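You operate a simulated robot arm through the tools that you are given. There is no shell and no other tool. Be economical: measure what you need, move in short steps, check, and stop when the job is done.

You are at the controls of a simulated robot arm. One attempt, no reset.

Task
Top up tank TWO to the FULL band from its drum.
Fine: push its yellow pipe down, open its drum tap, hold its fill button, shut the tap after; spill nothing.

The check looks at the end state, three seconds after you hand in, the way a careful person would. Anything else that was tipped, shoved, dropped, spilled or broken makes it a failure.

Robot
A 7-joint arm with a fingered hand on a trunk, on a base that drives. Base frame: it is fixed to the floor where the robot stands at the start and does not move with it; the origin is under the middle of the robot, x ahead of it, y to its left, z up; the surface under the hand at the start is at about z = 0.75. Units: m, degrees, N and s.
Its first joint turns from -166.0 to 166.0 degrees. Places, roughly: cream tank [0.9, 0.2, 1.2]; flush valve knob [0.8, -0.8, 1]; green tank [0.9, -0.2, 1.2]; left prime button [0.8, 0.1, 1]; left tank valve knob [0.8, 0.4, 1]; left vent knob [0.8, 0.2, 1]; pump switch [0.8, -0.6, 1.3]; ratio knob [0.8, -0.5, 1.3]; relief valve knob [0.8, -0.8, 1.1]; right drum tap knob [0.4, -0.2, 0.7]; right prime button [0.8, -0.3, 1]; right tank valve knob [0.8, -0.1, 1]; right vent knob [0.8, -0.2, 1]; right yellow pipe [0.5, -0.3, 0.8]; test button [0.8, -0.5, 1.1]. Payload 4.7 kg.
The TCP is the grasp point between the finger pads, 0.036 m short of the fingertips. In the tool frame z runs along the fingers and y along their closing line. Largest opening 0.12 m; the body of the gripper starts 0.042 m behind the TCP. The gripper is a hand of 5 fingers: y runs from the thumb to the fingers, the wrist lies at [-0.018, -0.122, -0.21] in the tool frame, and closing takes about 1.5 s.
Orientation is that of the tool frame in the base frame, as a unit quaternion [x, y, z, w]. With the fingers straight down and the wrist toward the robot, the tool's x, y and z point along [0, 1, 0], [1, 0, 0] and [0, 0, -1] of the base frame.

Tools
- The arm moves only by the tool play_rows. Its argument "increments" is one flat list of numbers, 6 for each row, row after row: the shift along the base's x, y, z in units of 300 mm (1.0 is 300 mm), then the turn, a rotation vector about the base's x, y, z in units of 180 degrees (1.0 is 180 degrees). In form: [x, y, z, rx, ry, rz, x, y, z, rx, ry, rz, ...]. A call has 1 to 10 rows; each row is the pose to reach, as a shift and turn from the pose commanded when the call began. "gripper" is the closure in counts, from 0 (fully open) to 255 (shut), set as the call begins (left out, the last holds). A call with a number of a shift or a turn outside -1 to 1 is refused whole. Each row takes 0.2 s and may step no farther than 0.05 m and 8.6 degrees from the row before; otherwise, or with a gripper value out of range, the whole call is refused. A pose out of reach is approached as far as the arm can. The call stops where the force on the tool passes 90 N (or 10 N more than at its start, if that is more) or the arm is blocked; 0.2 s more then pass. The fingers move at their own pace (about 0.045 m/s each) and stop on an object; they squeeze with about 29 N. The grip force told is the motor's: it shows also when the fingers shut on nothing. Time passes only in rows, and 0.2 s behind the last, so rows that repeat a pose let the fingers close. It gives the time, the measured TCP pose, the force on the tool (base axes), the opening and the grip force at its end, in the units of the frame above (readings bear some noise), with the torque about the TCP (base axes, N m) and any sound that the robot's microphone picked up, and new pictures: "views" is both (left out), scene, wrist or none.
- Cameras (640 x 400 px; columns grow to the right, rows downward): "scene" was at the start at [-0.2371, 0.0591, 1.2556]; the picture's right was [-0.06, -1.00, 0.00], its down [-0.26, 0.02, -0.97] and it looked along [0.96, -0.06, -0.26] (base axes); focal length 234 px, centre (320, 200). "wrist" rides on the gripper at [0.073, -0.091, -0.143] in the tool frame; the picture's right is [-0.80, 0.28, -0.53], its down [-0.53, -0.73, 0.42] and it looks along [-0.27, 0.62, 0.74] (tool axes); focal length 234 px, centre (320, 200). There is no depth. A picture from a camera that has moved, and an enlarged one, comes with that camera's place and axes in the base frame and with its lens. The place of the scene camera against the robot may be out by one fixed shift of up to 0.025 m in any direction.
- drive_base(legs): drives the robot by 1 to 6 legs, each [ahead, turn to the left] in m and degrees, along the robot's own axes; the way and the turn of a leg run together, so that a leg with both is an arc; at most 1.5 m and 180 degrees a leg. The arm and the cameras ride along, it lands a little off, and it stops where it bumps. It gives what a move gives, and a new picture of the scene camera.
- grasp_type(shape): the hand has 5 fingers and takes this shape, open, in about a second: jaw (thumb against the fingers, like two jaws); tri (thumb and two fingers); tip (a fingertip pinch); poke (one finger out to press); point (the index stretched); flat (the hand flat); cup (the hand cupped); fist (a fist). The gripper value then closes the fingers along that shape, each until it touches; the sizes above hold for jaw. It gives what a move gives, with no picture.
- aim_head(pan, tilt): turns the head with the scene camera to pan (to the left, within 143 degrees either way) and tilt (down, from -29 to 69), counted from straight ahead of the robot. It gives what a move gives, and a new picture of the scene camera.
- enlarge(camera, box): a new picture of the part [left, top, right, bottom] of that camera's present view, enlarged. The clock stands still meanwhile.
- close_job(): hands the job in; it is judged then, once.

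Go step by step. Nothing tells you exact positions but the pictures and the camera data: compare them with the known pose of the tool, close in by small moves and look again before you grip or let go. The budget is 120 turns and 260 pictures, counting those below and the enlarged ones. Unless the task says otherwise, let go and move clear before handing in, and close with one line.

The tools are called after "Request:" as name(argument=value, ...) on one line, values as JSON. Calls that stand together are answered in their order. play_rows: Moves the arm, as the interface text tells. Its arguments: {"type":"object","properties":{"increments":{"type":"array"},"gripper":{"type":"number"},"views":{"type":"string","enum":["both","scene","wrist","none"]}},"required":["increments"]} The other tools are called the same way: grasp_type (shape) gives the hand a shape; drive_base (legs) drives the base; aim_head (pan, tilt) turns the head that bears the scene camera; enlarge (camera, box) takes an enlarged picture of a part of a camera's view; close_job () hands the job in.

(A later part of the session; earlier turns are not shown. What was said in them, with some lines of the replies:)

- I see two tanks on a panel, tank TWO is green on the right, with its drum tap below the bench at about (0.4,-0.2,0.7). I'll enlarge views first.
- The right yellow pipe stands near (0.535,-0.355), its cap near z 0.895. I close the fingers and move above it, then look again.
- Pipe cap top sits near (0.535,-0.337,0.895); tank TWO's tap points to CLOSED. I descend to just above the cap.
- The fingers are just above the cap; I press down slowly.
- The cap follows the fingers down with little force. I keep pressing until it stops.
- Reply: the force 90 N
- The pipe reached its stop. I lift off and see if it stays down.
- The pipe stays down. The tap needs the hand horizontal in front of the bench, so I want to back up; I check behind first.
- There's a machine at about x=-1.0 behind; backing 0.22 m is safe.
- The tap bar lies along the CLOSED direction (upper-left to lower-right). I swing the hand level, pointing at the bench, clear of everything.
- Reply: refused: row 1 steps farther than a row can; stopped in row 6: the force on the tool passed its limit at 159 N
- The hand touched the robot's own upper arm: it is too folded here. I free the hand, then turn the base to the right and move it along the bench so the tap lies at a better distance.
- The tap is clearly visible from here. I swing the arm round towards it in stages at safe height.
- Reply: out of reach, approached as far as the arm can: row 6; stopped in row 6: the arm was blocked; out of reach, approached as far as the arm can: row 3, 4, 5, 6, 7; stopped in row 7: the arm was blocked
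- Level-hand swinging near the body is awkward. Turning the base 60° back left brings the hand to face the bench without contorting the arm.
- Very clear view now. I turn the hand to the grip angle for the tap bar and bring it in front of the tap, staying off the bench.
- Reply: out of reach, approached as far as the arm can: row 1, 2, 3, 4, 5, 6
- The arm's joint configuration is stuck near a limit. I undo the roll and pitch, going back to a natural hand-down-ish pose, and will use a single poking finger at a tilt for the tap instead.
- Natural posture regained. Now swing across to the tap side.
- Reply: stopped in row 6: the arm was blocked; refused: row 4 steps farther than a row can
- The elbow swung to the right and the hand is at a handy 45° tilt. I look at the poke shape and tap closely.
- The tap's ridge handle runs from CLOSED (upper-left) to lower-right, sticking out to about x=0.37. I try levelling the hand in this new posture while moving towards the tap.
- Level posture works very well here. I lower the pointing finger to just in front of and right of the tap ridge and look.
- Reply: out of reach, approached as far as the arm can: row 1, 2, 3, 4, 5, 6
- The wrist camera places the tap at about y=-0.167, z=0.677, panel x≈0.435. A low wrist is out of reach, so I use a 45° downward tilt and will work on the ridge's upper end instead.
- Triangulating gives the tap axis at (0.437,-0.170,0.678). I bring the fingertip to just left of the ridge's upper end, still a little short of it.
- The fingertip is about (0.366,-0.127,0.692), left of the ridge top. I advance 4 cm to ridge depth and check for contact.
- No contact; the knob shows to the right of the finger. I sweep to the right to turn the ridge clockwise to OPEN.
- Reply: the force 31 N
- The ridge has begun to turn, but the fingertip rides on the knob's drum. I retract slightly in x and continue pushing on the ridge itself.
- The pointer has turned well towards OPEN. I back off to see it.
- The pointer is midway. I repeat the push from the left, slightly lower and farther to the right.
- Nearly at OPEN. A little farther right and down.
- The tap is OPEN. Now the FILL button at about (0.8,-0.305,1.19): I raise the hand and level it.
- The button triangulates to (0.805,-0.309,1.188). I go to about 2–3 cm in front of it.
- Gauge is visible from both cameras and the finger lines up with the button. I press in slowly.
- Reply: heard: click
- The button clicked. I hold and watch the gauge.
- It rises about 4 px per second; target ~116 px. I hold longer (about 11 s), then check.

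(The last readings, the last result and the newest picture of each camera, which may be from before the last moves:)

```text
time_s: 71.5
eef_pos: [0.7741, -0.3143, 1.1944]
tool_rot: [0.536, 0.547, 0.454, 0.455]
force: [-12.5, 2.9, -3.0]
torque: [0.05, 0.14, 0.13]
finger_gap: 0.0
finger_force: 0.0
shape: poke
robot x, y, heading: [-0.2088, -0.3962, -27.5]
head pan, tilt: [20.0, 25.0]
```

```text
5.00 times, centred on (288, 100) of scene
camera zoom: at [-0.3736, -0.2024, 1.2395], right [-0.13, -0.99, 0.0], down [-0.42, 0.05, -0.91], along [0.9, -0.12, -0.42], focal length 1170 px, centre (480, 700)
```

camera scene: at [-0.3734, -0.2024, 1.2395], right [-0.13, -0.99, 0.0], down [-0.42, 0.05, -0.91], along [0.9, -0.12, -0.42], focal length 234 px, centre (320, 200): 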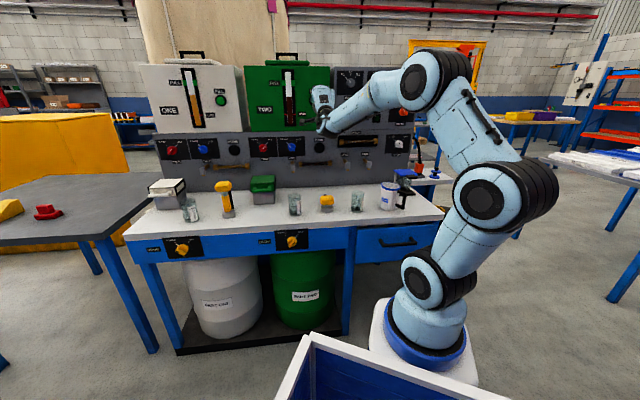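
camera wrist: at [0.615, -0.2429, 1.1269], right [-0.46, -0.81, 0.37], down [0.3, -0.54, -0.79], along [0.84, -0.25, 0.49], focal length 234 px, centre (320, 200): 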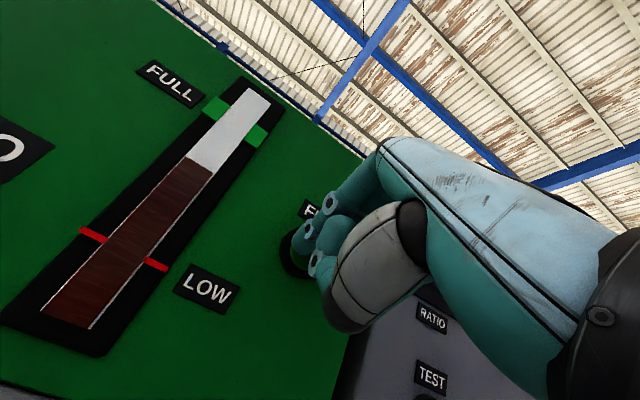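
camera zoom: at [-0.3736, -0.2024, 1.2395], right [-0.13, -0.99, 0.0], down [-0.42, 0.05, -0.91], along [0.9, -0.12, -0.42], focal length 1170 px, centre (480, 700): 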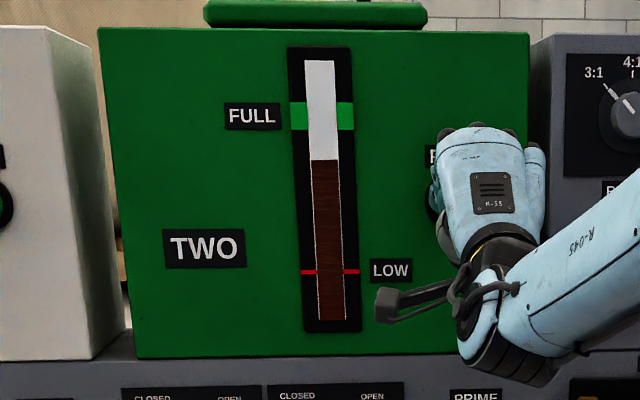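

4.2 px/s; about 10 s more.

Request:
play_rows(increments=[0, 0, 0, 0, 0, 0, 0, 0, 0, 0, 0, 0, 0, 0, 0, 0, 0, 0, 0, 0, 0, 0, 0, 0, 0, 0, 0, 0, 0, 0, 0, 0, 0, 0, 0, 0, 0, 0, 0, 0, 0, 0, 0, 0, 0, 0, 0, 0, 0, 0, 0, 0, 0, 0, 0, 0, 0, 0, 0, 0], views="none")

Request:
play_rows(increments=[0, 0, 0, 0, 0, 0, 0, 0, 0, 0, 0, 0, 0, 0, 0, 0, 0, 0, 0, 0, 0, 0, 0, 0, 0, 0, 0, 0, 0, 0, 0, 0, 0, 0, 0, 0, 0, 0, 0, 0, 0, 0, 0, 0, 0, 0, 0, 0, 0, 0, 0, 0, 0, 0, 0, 0, 0, 0, 0, 0], views="none")

Request:
play_rows(increments=[0, 0, 0, 0, 0, 0, 0, 0, 0, 0, 0, 0, 0, 0, 0, 0, 0, 0, 0, 0, 0, 0, 0, 0, 0, 0, 0, 0, 0, 0, 0, 0, 0, 0, 0, 0, 0, 0, 0, 0, 0, 0, 0, 0, 0, 0, 0, 0, 0, 0, 0, 0, 0, 0, 0, 0, 0, 0, 0, 0], views="none")

Request:
enlarge(camera="scene", box=[240, 60, 336, 140])

```text
time_s: 73.7
eef_pos: [0.7737, -0.3145, 1.1951]
tool_rot: [0.536, 0.547, 0.454, 0.455]
force: [-10.8, 2.6, -3.6]
torque: [-0.02, 0.12, 0.16]
finger_gap: 0.0003
finger_force: 0.0
shape: poke
robot x, y, heading: [-0.205, -0.396, -27.4]
head pan, tilt: [20.0, 25.0]
```

```text
time_s: 75.9
eef_pos: [0.7752, -0.3144, 1.1933]
tool_rot: [0.536, 0.547, 0.455, 0.455]
force: [-10.5, 2.8, -1.6]
torque: [-0.01, 0.1, 0.18]
finger_gap: 0.0
finger_force: 0.1
shape: poke
robot x, y, heading: [-0.2086, -0.4003, -27.2]
head pan, tilt: [20.0, 25.0]
```

```text
time_s: 78.1
eef_pos: [0.7746, -0.3143, 1.1933]
tool_rot: [0.536, 0.546, 0.455, 0.455]
force: [-11.0, 2.7, -2.4]
torque: [-0.01, 0.1, 0.16]
finger_gap: 0.0002
finger_force: 0.1
shape: poke
robot x, y, heading: [-0.2062, -0.4014, -27.3]
head pan, tilt: [20.0, 25.0]
```

```text
5.00 times, centred on (288, 100) of scene
camera zoom: at [-0.3736, -0.2025, 1.2395], right [-0.13, -0.99, 0.0], down [-0.42, 0.05, -0.91], along [0.9, -0.12, -0.42], focal length 1170 px, centre (480, 700)
```

zoom: 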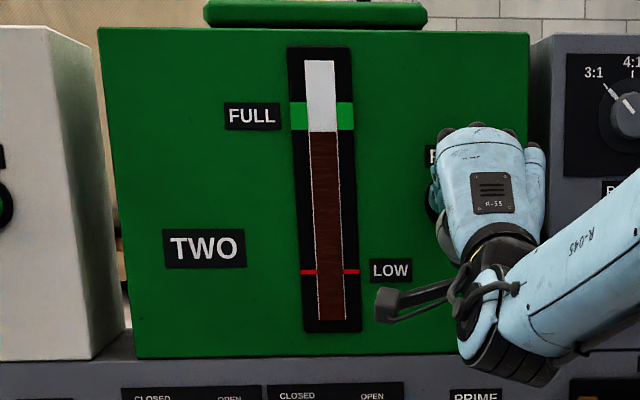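

At 132 px; about 3.5 s more, then release.

Request:
play_rows(increments=[0, 0, 0, 0, 0, 0, 0, 0, 0, 0, 0, 0, 0, 0, 0, 0, 0, 0, 0, 0, 0, 0, 0, 0, 0, 0, 0, 0, 0, 0, 0, 0, 0, 0, 0, 0, 0, 0, 0, 0, 0, 0, 0, 0, 0, 0, 0, 0, 0, 0, 0, 0, 0, 0, 0, 0, 0, 0, 0, 0], views="none")

Request:
play_rows(increments=[0, 0, 0, 0, 0, 0, 0, 0, 0, 0, 0, 0, 0, 0, 0, 0, 0, 0, 0, 0, 0, 0, 0, 0, -0.1, 0, 0, 0, 0, 0, -0.2, 0, 0, 0, 0, 0, -0.3, 0, 0, 0, 0, 0], views="wrist")

Request:
enlarge(camera="scene", box=[240, 60, 336, 140])

```text
time_s: 80.3
eef_pos: [0.7741, -0.3139, 1.1934]
tool_rot: [0.536, 0.547, 0.455, 0.454]
force: [-10.2, 2.3, -2.2]
torque: [-0.02, 0.1, 0.17]
finger_gap: 0.0
finger_force: 0.1
shape: poke
robot x, y, heading: [-0.2081, -0.3996, -27.3]
head pan, tilt: [20.0, 25.0]
```

```text
time_s: 81.9
eef_pos: [0.683, -0.3165, 1.1923]
tool_rot: [0.537, 0.548, 0.453, 0.454]
force: [0.1, 0.8, -1.6]
torque: [0.01, -0.03, 0.02]
finger_gap: 0.0
finger_force: 0.1
shape: poke
robot x, y, heading: [-0.2097, -0.3985, -27.4]
head pan, tilt: [20.0, 25.0]
camera wrist: at [0.526, -0.2442, 1.1251], right [-0.46, -0.81, 0.37], down [0.3, -0.54, -0.79], along [0.84, -0.25, 0.49], focal length 234 px, centre (320, 200)
```

wrist: 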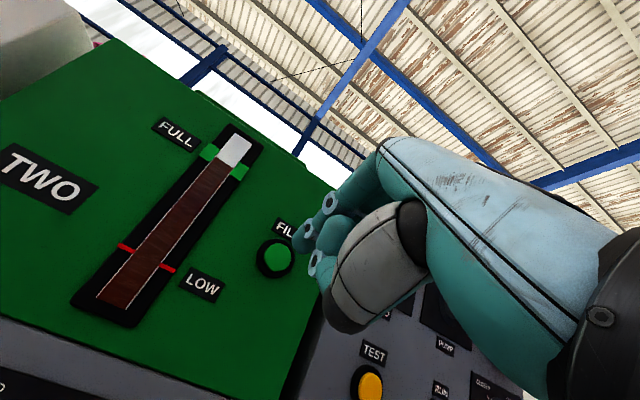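

```text
5.00 times, centred on (288, 100) of scene
camera zoom: at [-0.373, -0.2027, 1.2396], right [-0.13, -0.99, 0.0], down [-0.42, 0.05, -0.91], along [0.9, -0.12, -0.42], focal length 1170 px, centre (480, 700)
```

zoom: 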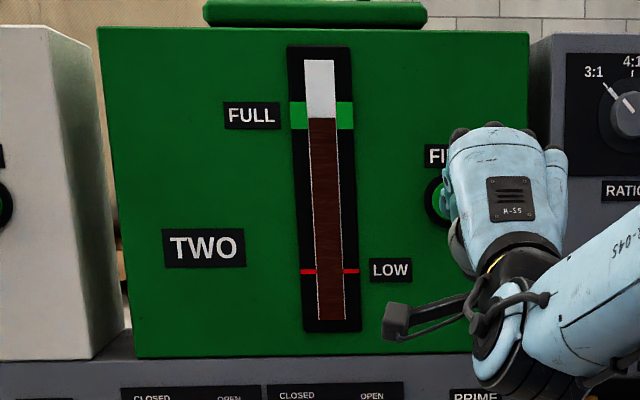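

Level sits at 118 px, inside the FULL band (102–130). Now I retract and return to the tap to close it.

Request:
play_rows(increments=[-0.14, 0.01, -0.05, 0, 0, 0, -0.28, 0.02, -0.1, 0, 0, 0, -0.42, 0.03, -0.15, 0, 0, 0, -0.56, 0.04, -0.2, 0, 0, 0, -0.7, 0.05, -0.25, 0, 0, 0, -0.84, 0.06, -0.3, 0, 0, 0, -0.98, 0.06, -0.34, 0, 0, 0], views="none")

Request:
play_rows(increments=[-0.08, 0.0, 0, 0, 0, 0, -0.16, 0.0, 0, 0, 0, 0, -0.24, 0, -0.02, 0, 0.028, 0, -0.32, 0, -0.1, 0, 0.056, 0, -0.4, 0, -0.2, 0, 0.084, 0, -0.44, 0, -0.34, 0, 0.112, 0, -0.44, 0, -0.48, 0, 0.14, 0, -0.44, 0, -0.62, 0, 0.168, 0, -0.44, 0, -0.76, 0, 0.194, 0, -0.44, 0.0, -0.9, 0, 0.194, 0], views="wrist")

```text
time_s: 83.5
eef_pos: [0.3893, -0.2976, 1.095]
tool_rot: [0.536, 0.546, 0.454, 0.455]
force: [-0.6, -0.2, -0.2]
torque: [0.0, 0.0, 0.0]
finger_gap: 0.0001
finger_force: 0.1
shape: poke
robot x, y, heading: [-0.2127, -0.4004, -27.6]
head pan, tilt: [20.0, 25.0]
```

```text
time_s: 85.7
eef_pos: [0.259, -0.2976, 0.8204]
tool_rot: [0.648, 0.658, 0.273, 0.27]
force: [-0.2, 0.2, 0.5]
torque: [0.02, -0.02, 0.0]
finger_gap: 0.0
finger_force: 0.0
shape: poke
robot x, y, heading: [-0.2099, -0.4007, -27.5]
head pan, tilt: [20.0, 25.0]
camera wrist: at [0.0921, -0.2257, 0.8563], right [-0.16, -0.81, 0.57], down [-0.21, -0.54, -0.82], along [0.96, -0.25, -0.08], focal length 234 px, centre (320, 200)
```

wrist: 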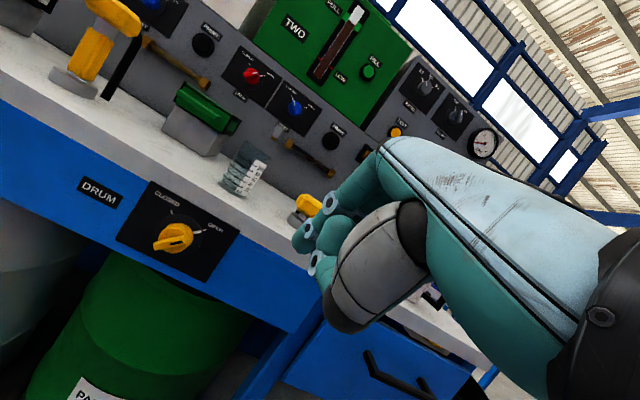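

I come in at the right side of the ridge's upper end, then sweep left.

Request:
play_rows(increments=[0.11, 0.04, -0.1, 0, 0, 0, 0.21, 0.08, -0.2, 0, 0, 0, 0.3, 0.12, -0.3, 0, 0, 0, 0.377, 0.142, -0.35, 0, 0, 0, 0.377, 0.18, -0.35, 0, 0, 0, 0.377, 0.22, -0.35, 0, 0, 0, 0.377, 0.26, -0.35, 0, 0, 0], views="wrist")

Request:
enlarge(camera="wrist", box=[220, 180, 350, 310])

```text
time_s: 87.3
eef_pos: [0.3728, -0.2176, 0.7165]
tool_rot: [0.649, 0.657, 0.272, 0.27]
force: [-0.2, -0.7, 0.4]
torque: [-0.03, -0.04, 0.0]
finger_gap: 0.0001
finger_force: 0.2
shape: poke
robot x, y, heading: [-0.2099, -0.3978, -27.5]
head pan, tilt: [20.0, 25.0]
camera wrist: at [0.2053, -0.1462, 0.7519], right [-0.16, -0.8, 0.57], down [-0.21, -0.54, -0.82], along [0.96, -0.25, -0.08], focal length 234 px, centre (320, 200)
```

wrist: 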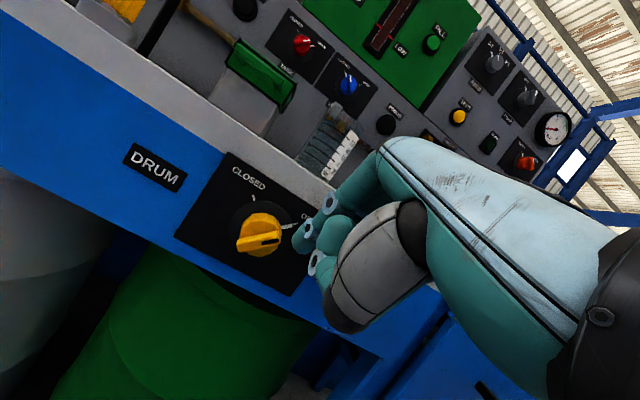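

```text
3.08 times, centred on (285, 245) of wrist
camera zoom: at [0.2053, -0.1462, 0.7519], right [-0.16, -0.8, 0.57], down [-0.21, -0.54, -0.82], along [0.96, -0.25, -0.08], focal length 720 px, centre (428, 62)
```

zoom: 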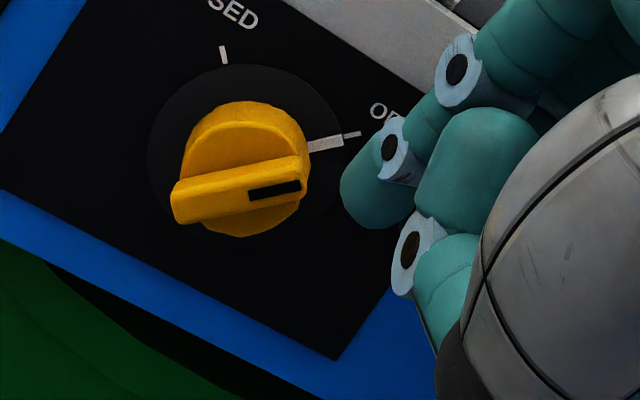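

The fingertip is right of the ridge end but slightly too high to push from below-right. I lower 1 cm and sweep left.

Request:
play_rows(increments=[0, -0.01, -0.035, 0, 0, 0, 0, 0.02, -0.035, 0, 0, 0, 0, 0.05, -0.035, 0, 0, 0, 0, 0.08, -0.035, 0, 0, 0, 0, 0.11, -0.035, 0, 0, 0], views="wrist")

Request:
enlarge(camera="wrist", box=[220, 180, 350, 310])

```text
time_s: 88.5
eef_pos: [0.372, -0.1845, 0.7073]
tool_rot: [0.648, 0.658, 0.273, 0.27]
force: [-0.6, -0.1, -0.8]
torque: [0.01, -0.01, 0.05]
finger_gap: 0.0
finger_force: 0.0
shape: poke
robot x, y, heading: [-0.2085, -0.3993, -27.2]
head pan, tilt: [20.0, 25.0]
camera wrist: at [0.2045, -0.1138, 0.7418], right [-0.16, -0.81, 0.57], down [-0.21, -0.54, -0.82], along [0.96, -0.25, -0.08], focal length 234 px, centre (320, 200)
```

wrist: 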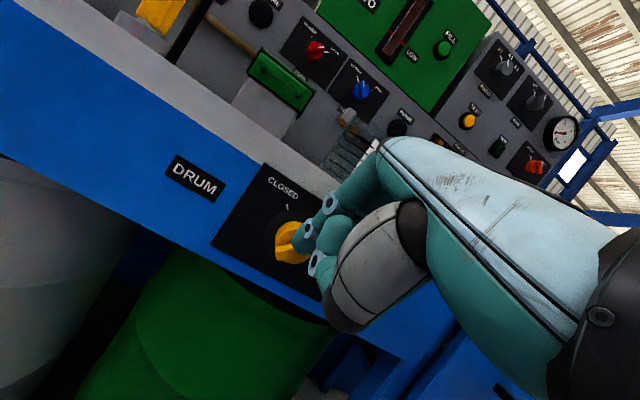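

```text
3.08 times, centred on (285, 245) of wrist
camera zoom: at [0.2045, -0.1138, 0.7418], right [-0.16, -0.81, 0.57], down [-0.21, -0.54, -0.82], along [0.96, -0.25, -0.08], focal length 720 px, centre (428, 62)
```

zoom: 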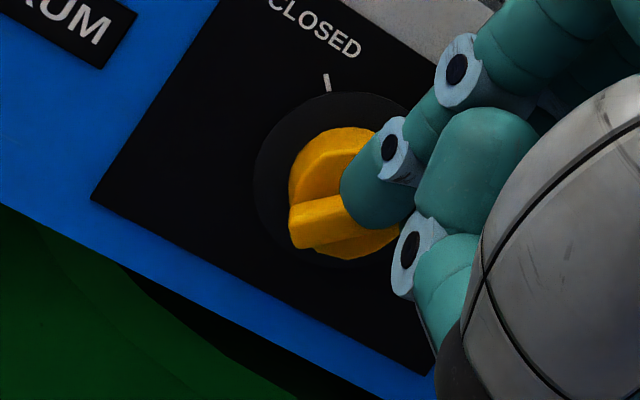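

The finger passed in front of the ridge; I back to the right, go a bit deeper and lower, and sweep again.

Request:
play_rows(increments=[-0.03, 0, 0.01, 0, 0, 0, -0.03, -0.1, 0.01, 0, 0, 0, -0.03, -0.19, 0, 0, 0, 0, 0.03, -0.19, -0.015, 0, 0, 0, 0.03, -0.15, -0.015, 0, 0, 0, 0.03, -0.12, -0.015, 0, 0, 0, 0.03, -0.09, -0.015, 0, 0, 0, 0.03, -0.06, -0.015, 0, 0, 0], views="wrist")

Request:
enlarge(camera="wrist", box=[220, 180, 350, 310])

```text
time_s: 90.3
eef_pos: [0.3815, -0.2046, 0.7033]
tool_rot: [0.648, 0.658, 0.272, 0.271]
force: [0.7, 0.0, 0.2]
torque: [-0.01, -0.01, -0.01]
finger_gap: 0.0
finger_force: 0.0
shape: poke
robot x, y, heading: [-0.2078, -0.3998, -27.4]
head pan, tilt: [20.0, 25.0]
camera wrist: at [0.2133, -0.1333, 0.7375], right [-0.16, -0.81, 0.57], down [-0.21, -0.54, -0.82], along [0.96, -0.25, -0.08], focal length 234 px, centre (320, 200)
```

wrist: 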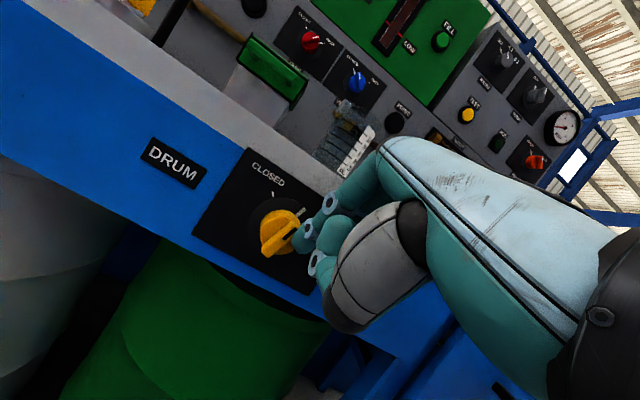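

```text
3.08 times, centred on (285, 245) of wrist
camera zoom: at [0.2133, -0.1333, 0.7375], right [-0.16, -0.81, 0.57], down [-0.21, -0.54, -0.82], along [0.96, -0.25, -0.08], focal length 720 px, centre (428, 62)
```

zoom: 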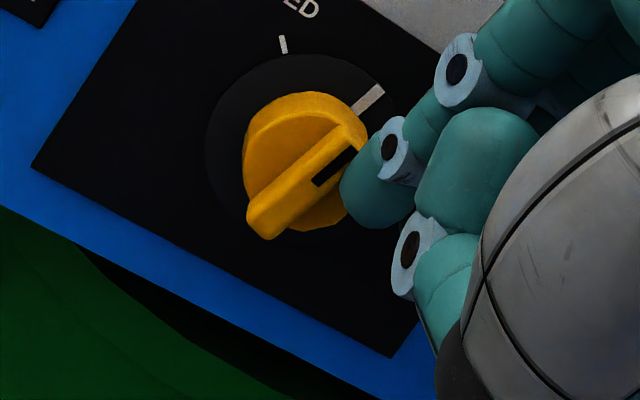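

Now the ridge is turning back towards CLOSED with the finger behind it. I keep sweeping left.

Request:
play_rows(increments=[0, 0.03, 0, 0, 0, 0, 0, 0.06, 0.005, 0, 0, 0, 0, 0.09, 0.01, 0, 0, 0, 0, 0.12, 0.01, 0, 0, 0], views="wrist")

Request:
enlarge(camera="wrist", box=[220, 180, 350, 310])

```text
time_s: 91.1
eef_pos: [0.3831, -0.1897, 0.7056]
tool_rot: [0.654, 0.65, 0.271, 0.278]
force: [-9.2, -34.4, 29.4]
torque: [-0.36, -0.6, -0.79]
finger_gap: 0.0002
finger_force: 0.1
shape: poke
robot x, y, heading: [-0.2105, -0.4003, -28.1]
head pan, tilt: [20.0, 25.0]
stopped in row 3: the force on the tool passed its limit at 102 N (the readings are from after the stop); the commanded pose is now the measured one
camera wrist: at [0.2171, -0.1147, 0.74], right [-0.19, -0.8, 0.57], down [-0.21, -0.54, -0.82], along [0.96, -0.28, -0.07], focal length 234 px, centre (320, 200)
```

wrist: 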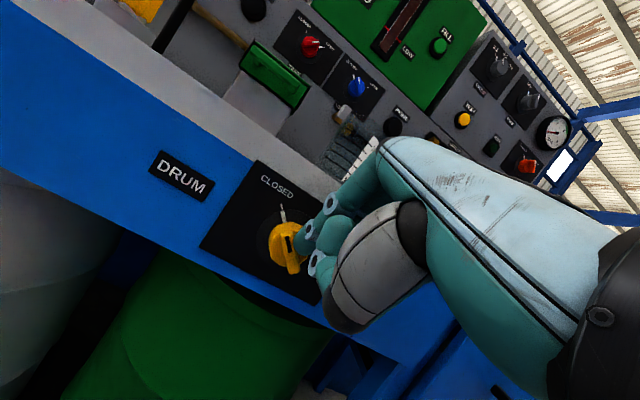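

```text
3.08 times, centred on (285, 245) of wrist
camera zoom: at [0.2171, -0.1147, 0.74], right [-0.19, -0.8, 0.57], down [-0.21, -0.54, -0.82], along [0.96, -0.28, -0.07], focal length 720 px, centre (428, 62)
```

zoom: 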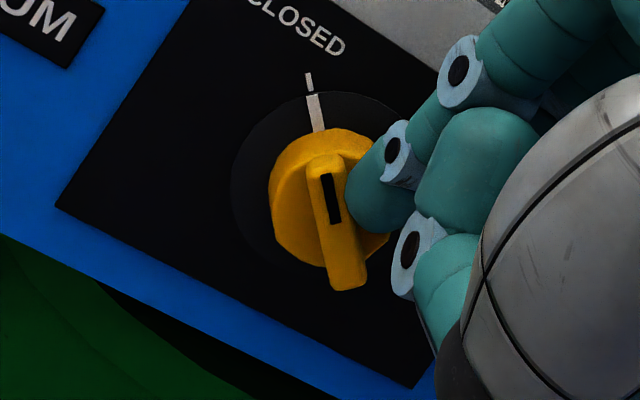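

The pointer lines up with the CLOSED tick and hit its stop. I back away and inspect everything.

Request:
play_rows(increments=[0, -0.05, 0, 0, 0, 0, -0.03, -0.1, 0.01, 0, 0, 0, -0.15, -0.13, 0.05, 0, 0, 0, -0.28, -0.15, 0.1, 0, 0, 0, -0.4, -0.2, 0.2, 0, 0, 0, -0.42, -0.3, 0.3, 0, 0, 0], views="wrist")

Request:
enlarge(camera="wrist", box=[100, 180, 300, 320])

Request:
enlarge(camera="scene", box=[140, 40, 456, 240])

Request:
enlarge(camera="scene", box=[240, 60, 336, 140])

```text
time_s: 92.5
eef_pos: [0.2576, -0.2809, 0.7966]
tool_rot: [0.653, 0.653, 0.268, 0.276]
force: [0.4, 0.5, 1.0]
torque: [-0.02, -0.02, -0.01]
finger_gap: 0.0002
finger_force: 0.0
shape: poke
robot x, y, heading: [-0.2083, -0.4023, -28.0]
head pan, tilt: [20.0, 25.0]
camera wrist: at [0.0912, -0.2061, 0.8301], right [-0.18, -0.8, 0.58], down [-0.22, -0.54, -0.81], along [0.96, -0.27, -0.07], focal length 234 px, centre (320, 200)
```

wrist: 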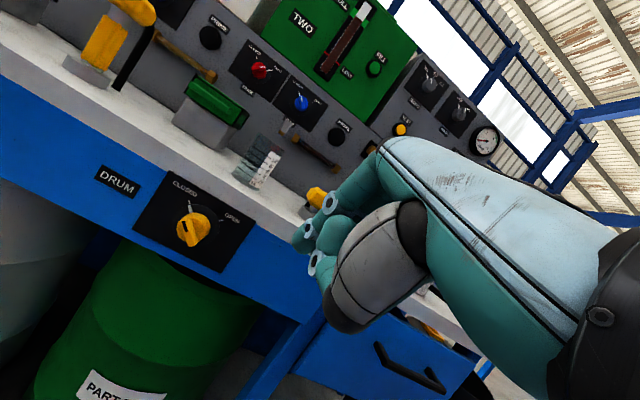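

```text
2.86 times, centred on (200, 250) of wrist
camera zoom: at [0.0912, -0.2061, 0.8301], right [-0.18, -0.8, 0.58], down [-0.22, -0.54, -0.81], along [0.96, -0.27, -0.07], focal length 669 px, centre (663, 57)
```

zoom: 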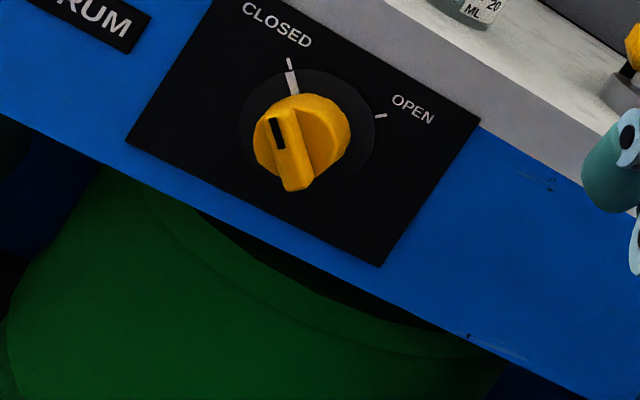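

```text
2.00 times, centred on (298, 140) of scene
camera zoom: at [-0.3719, -0.202, 1.2396], right [-0.14, -0.99, 0.0], down [-0.42, 0.06, -0.91], along [0.9, -0.12, -0.42], focal length 468 px, centre (364, 320)
```

zoom: 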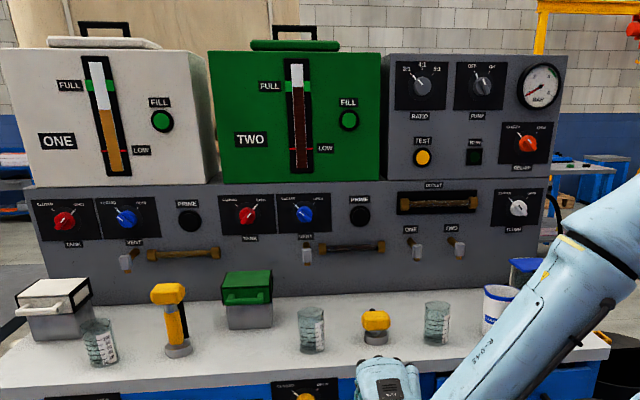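

```text
5.00 times, centred on (288, 100) of scene
camera zoom: at [-0.3719, -0.202, 1.2396], right [-0.14, -0.99, 0.0], down [-0.42, 0.06, -0.91], along [0.9, -0.12, -0.42], focal length 1170 px, centre (480, 700)
```

zoom: 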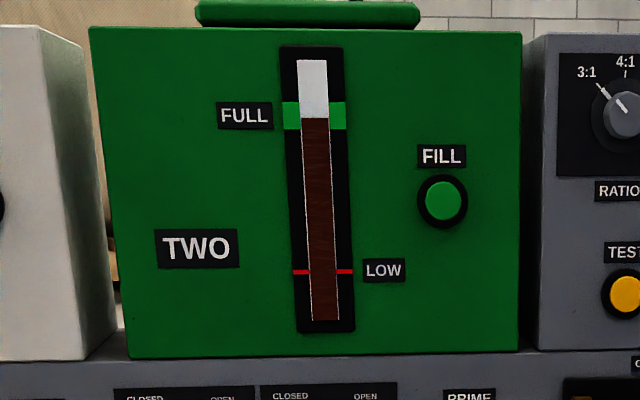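

The level is steady in the FULL band, the tap points to CLOSED, the pipe is down, nothing is spilled or disturbed, and the hand is clear. I hand in.

Request:
close_job()

```text
The job is handed in.
```

Tank TWO is filled into the FULL band, its drum tap is shut, and I saw no spill. I left the yellow pipe pushed down.
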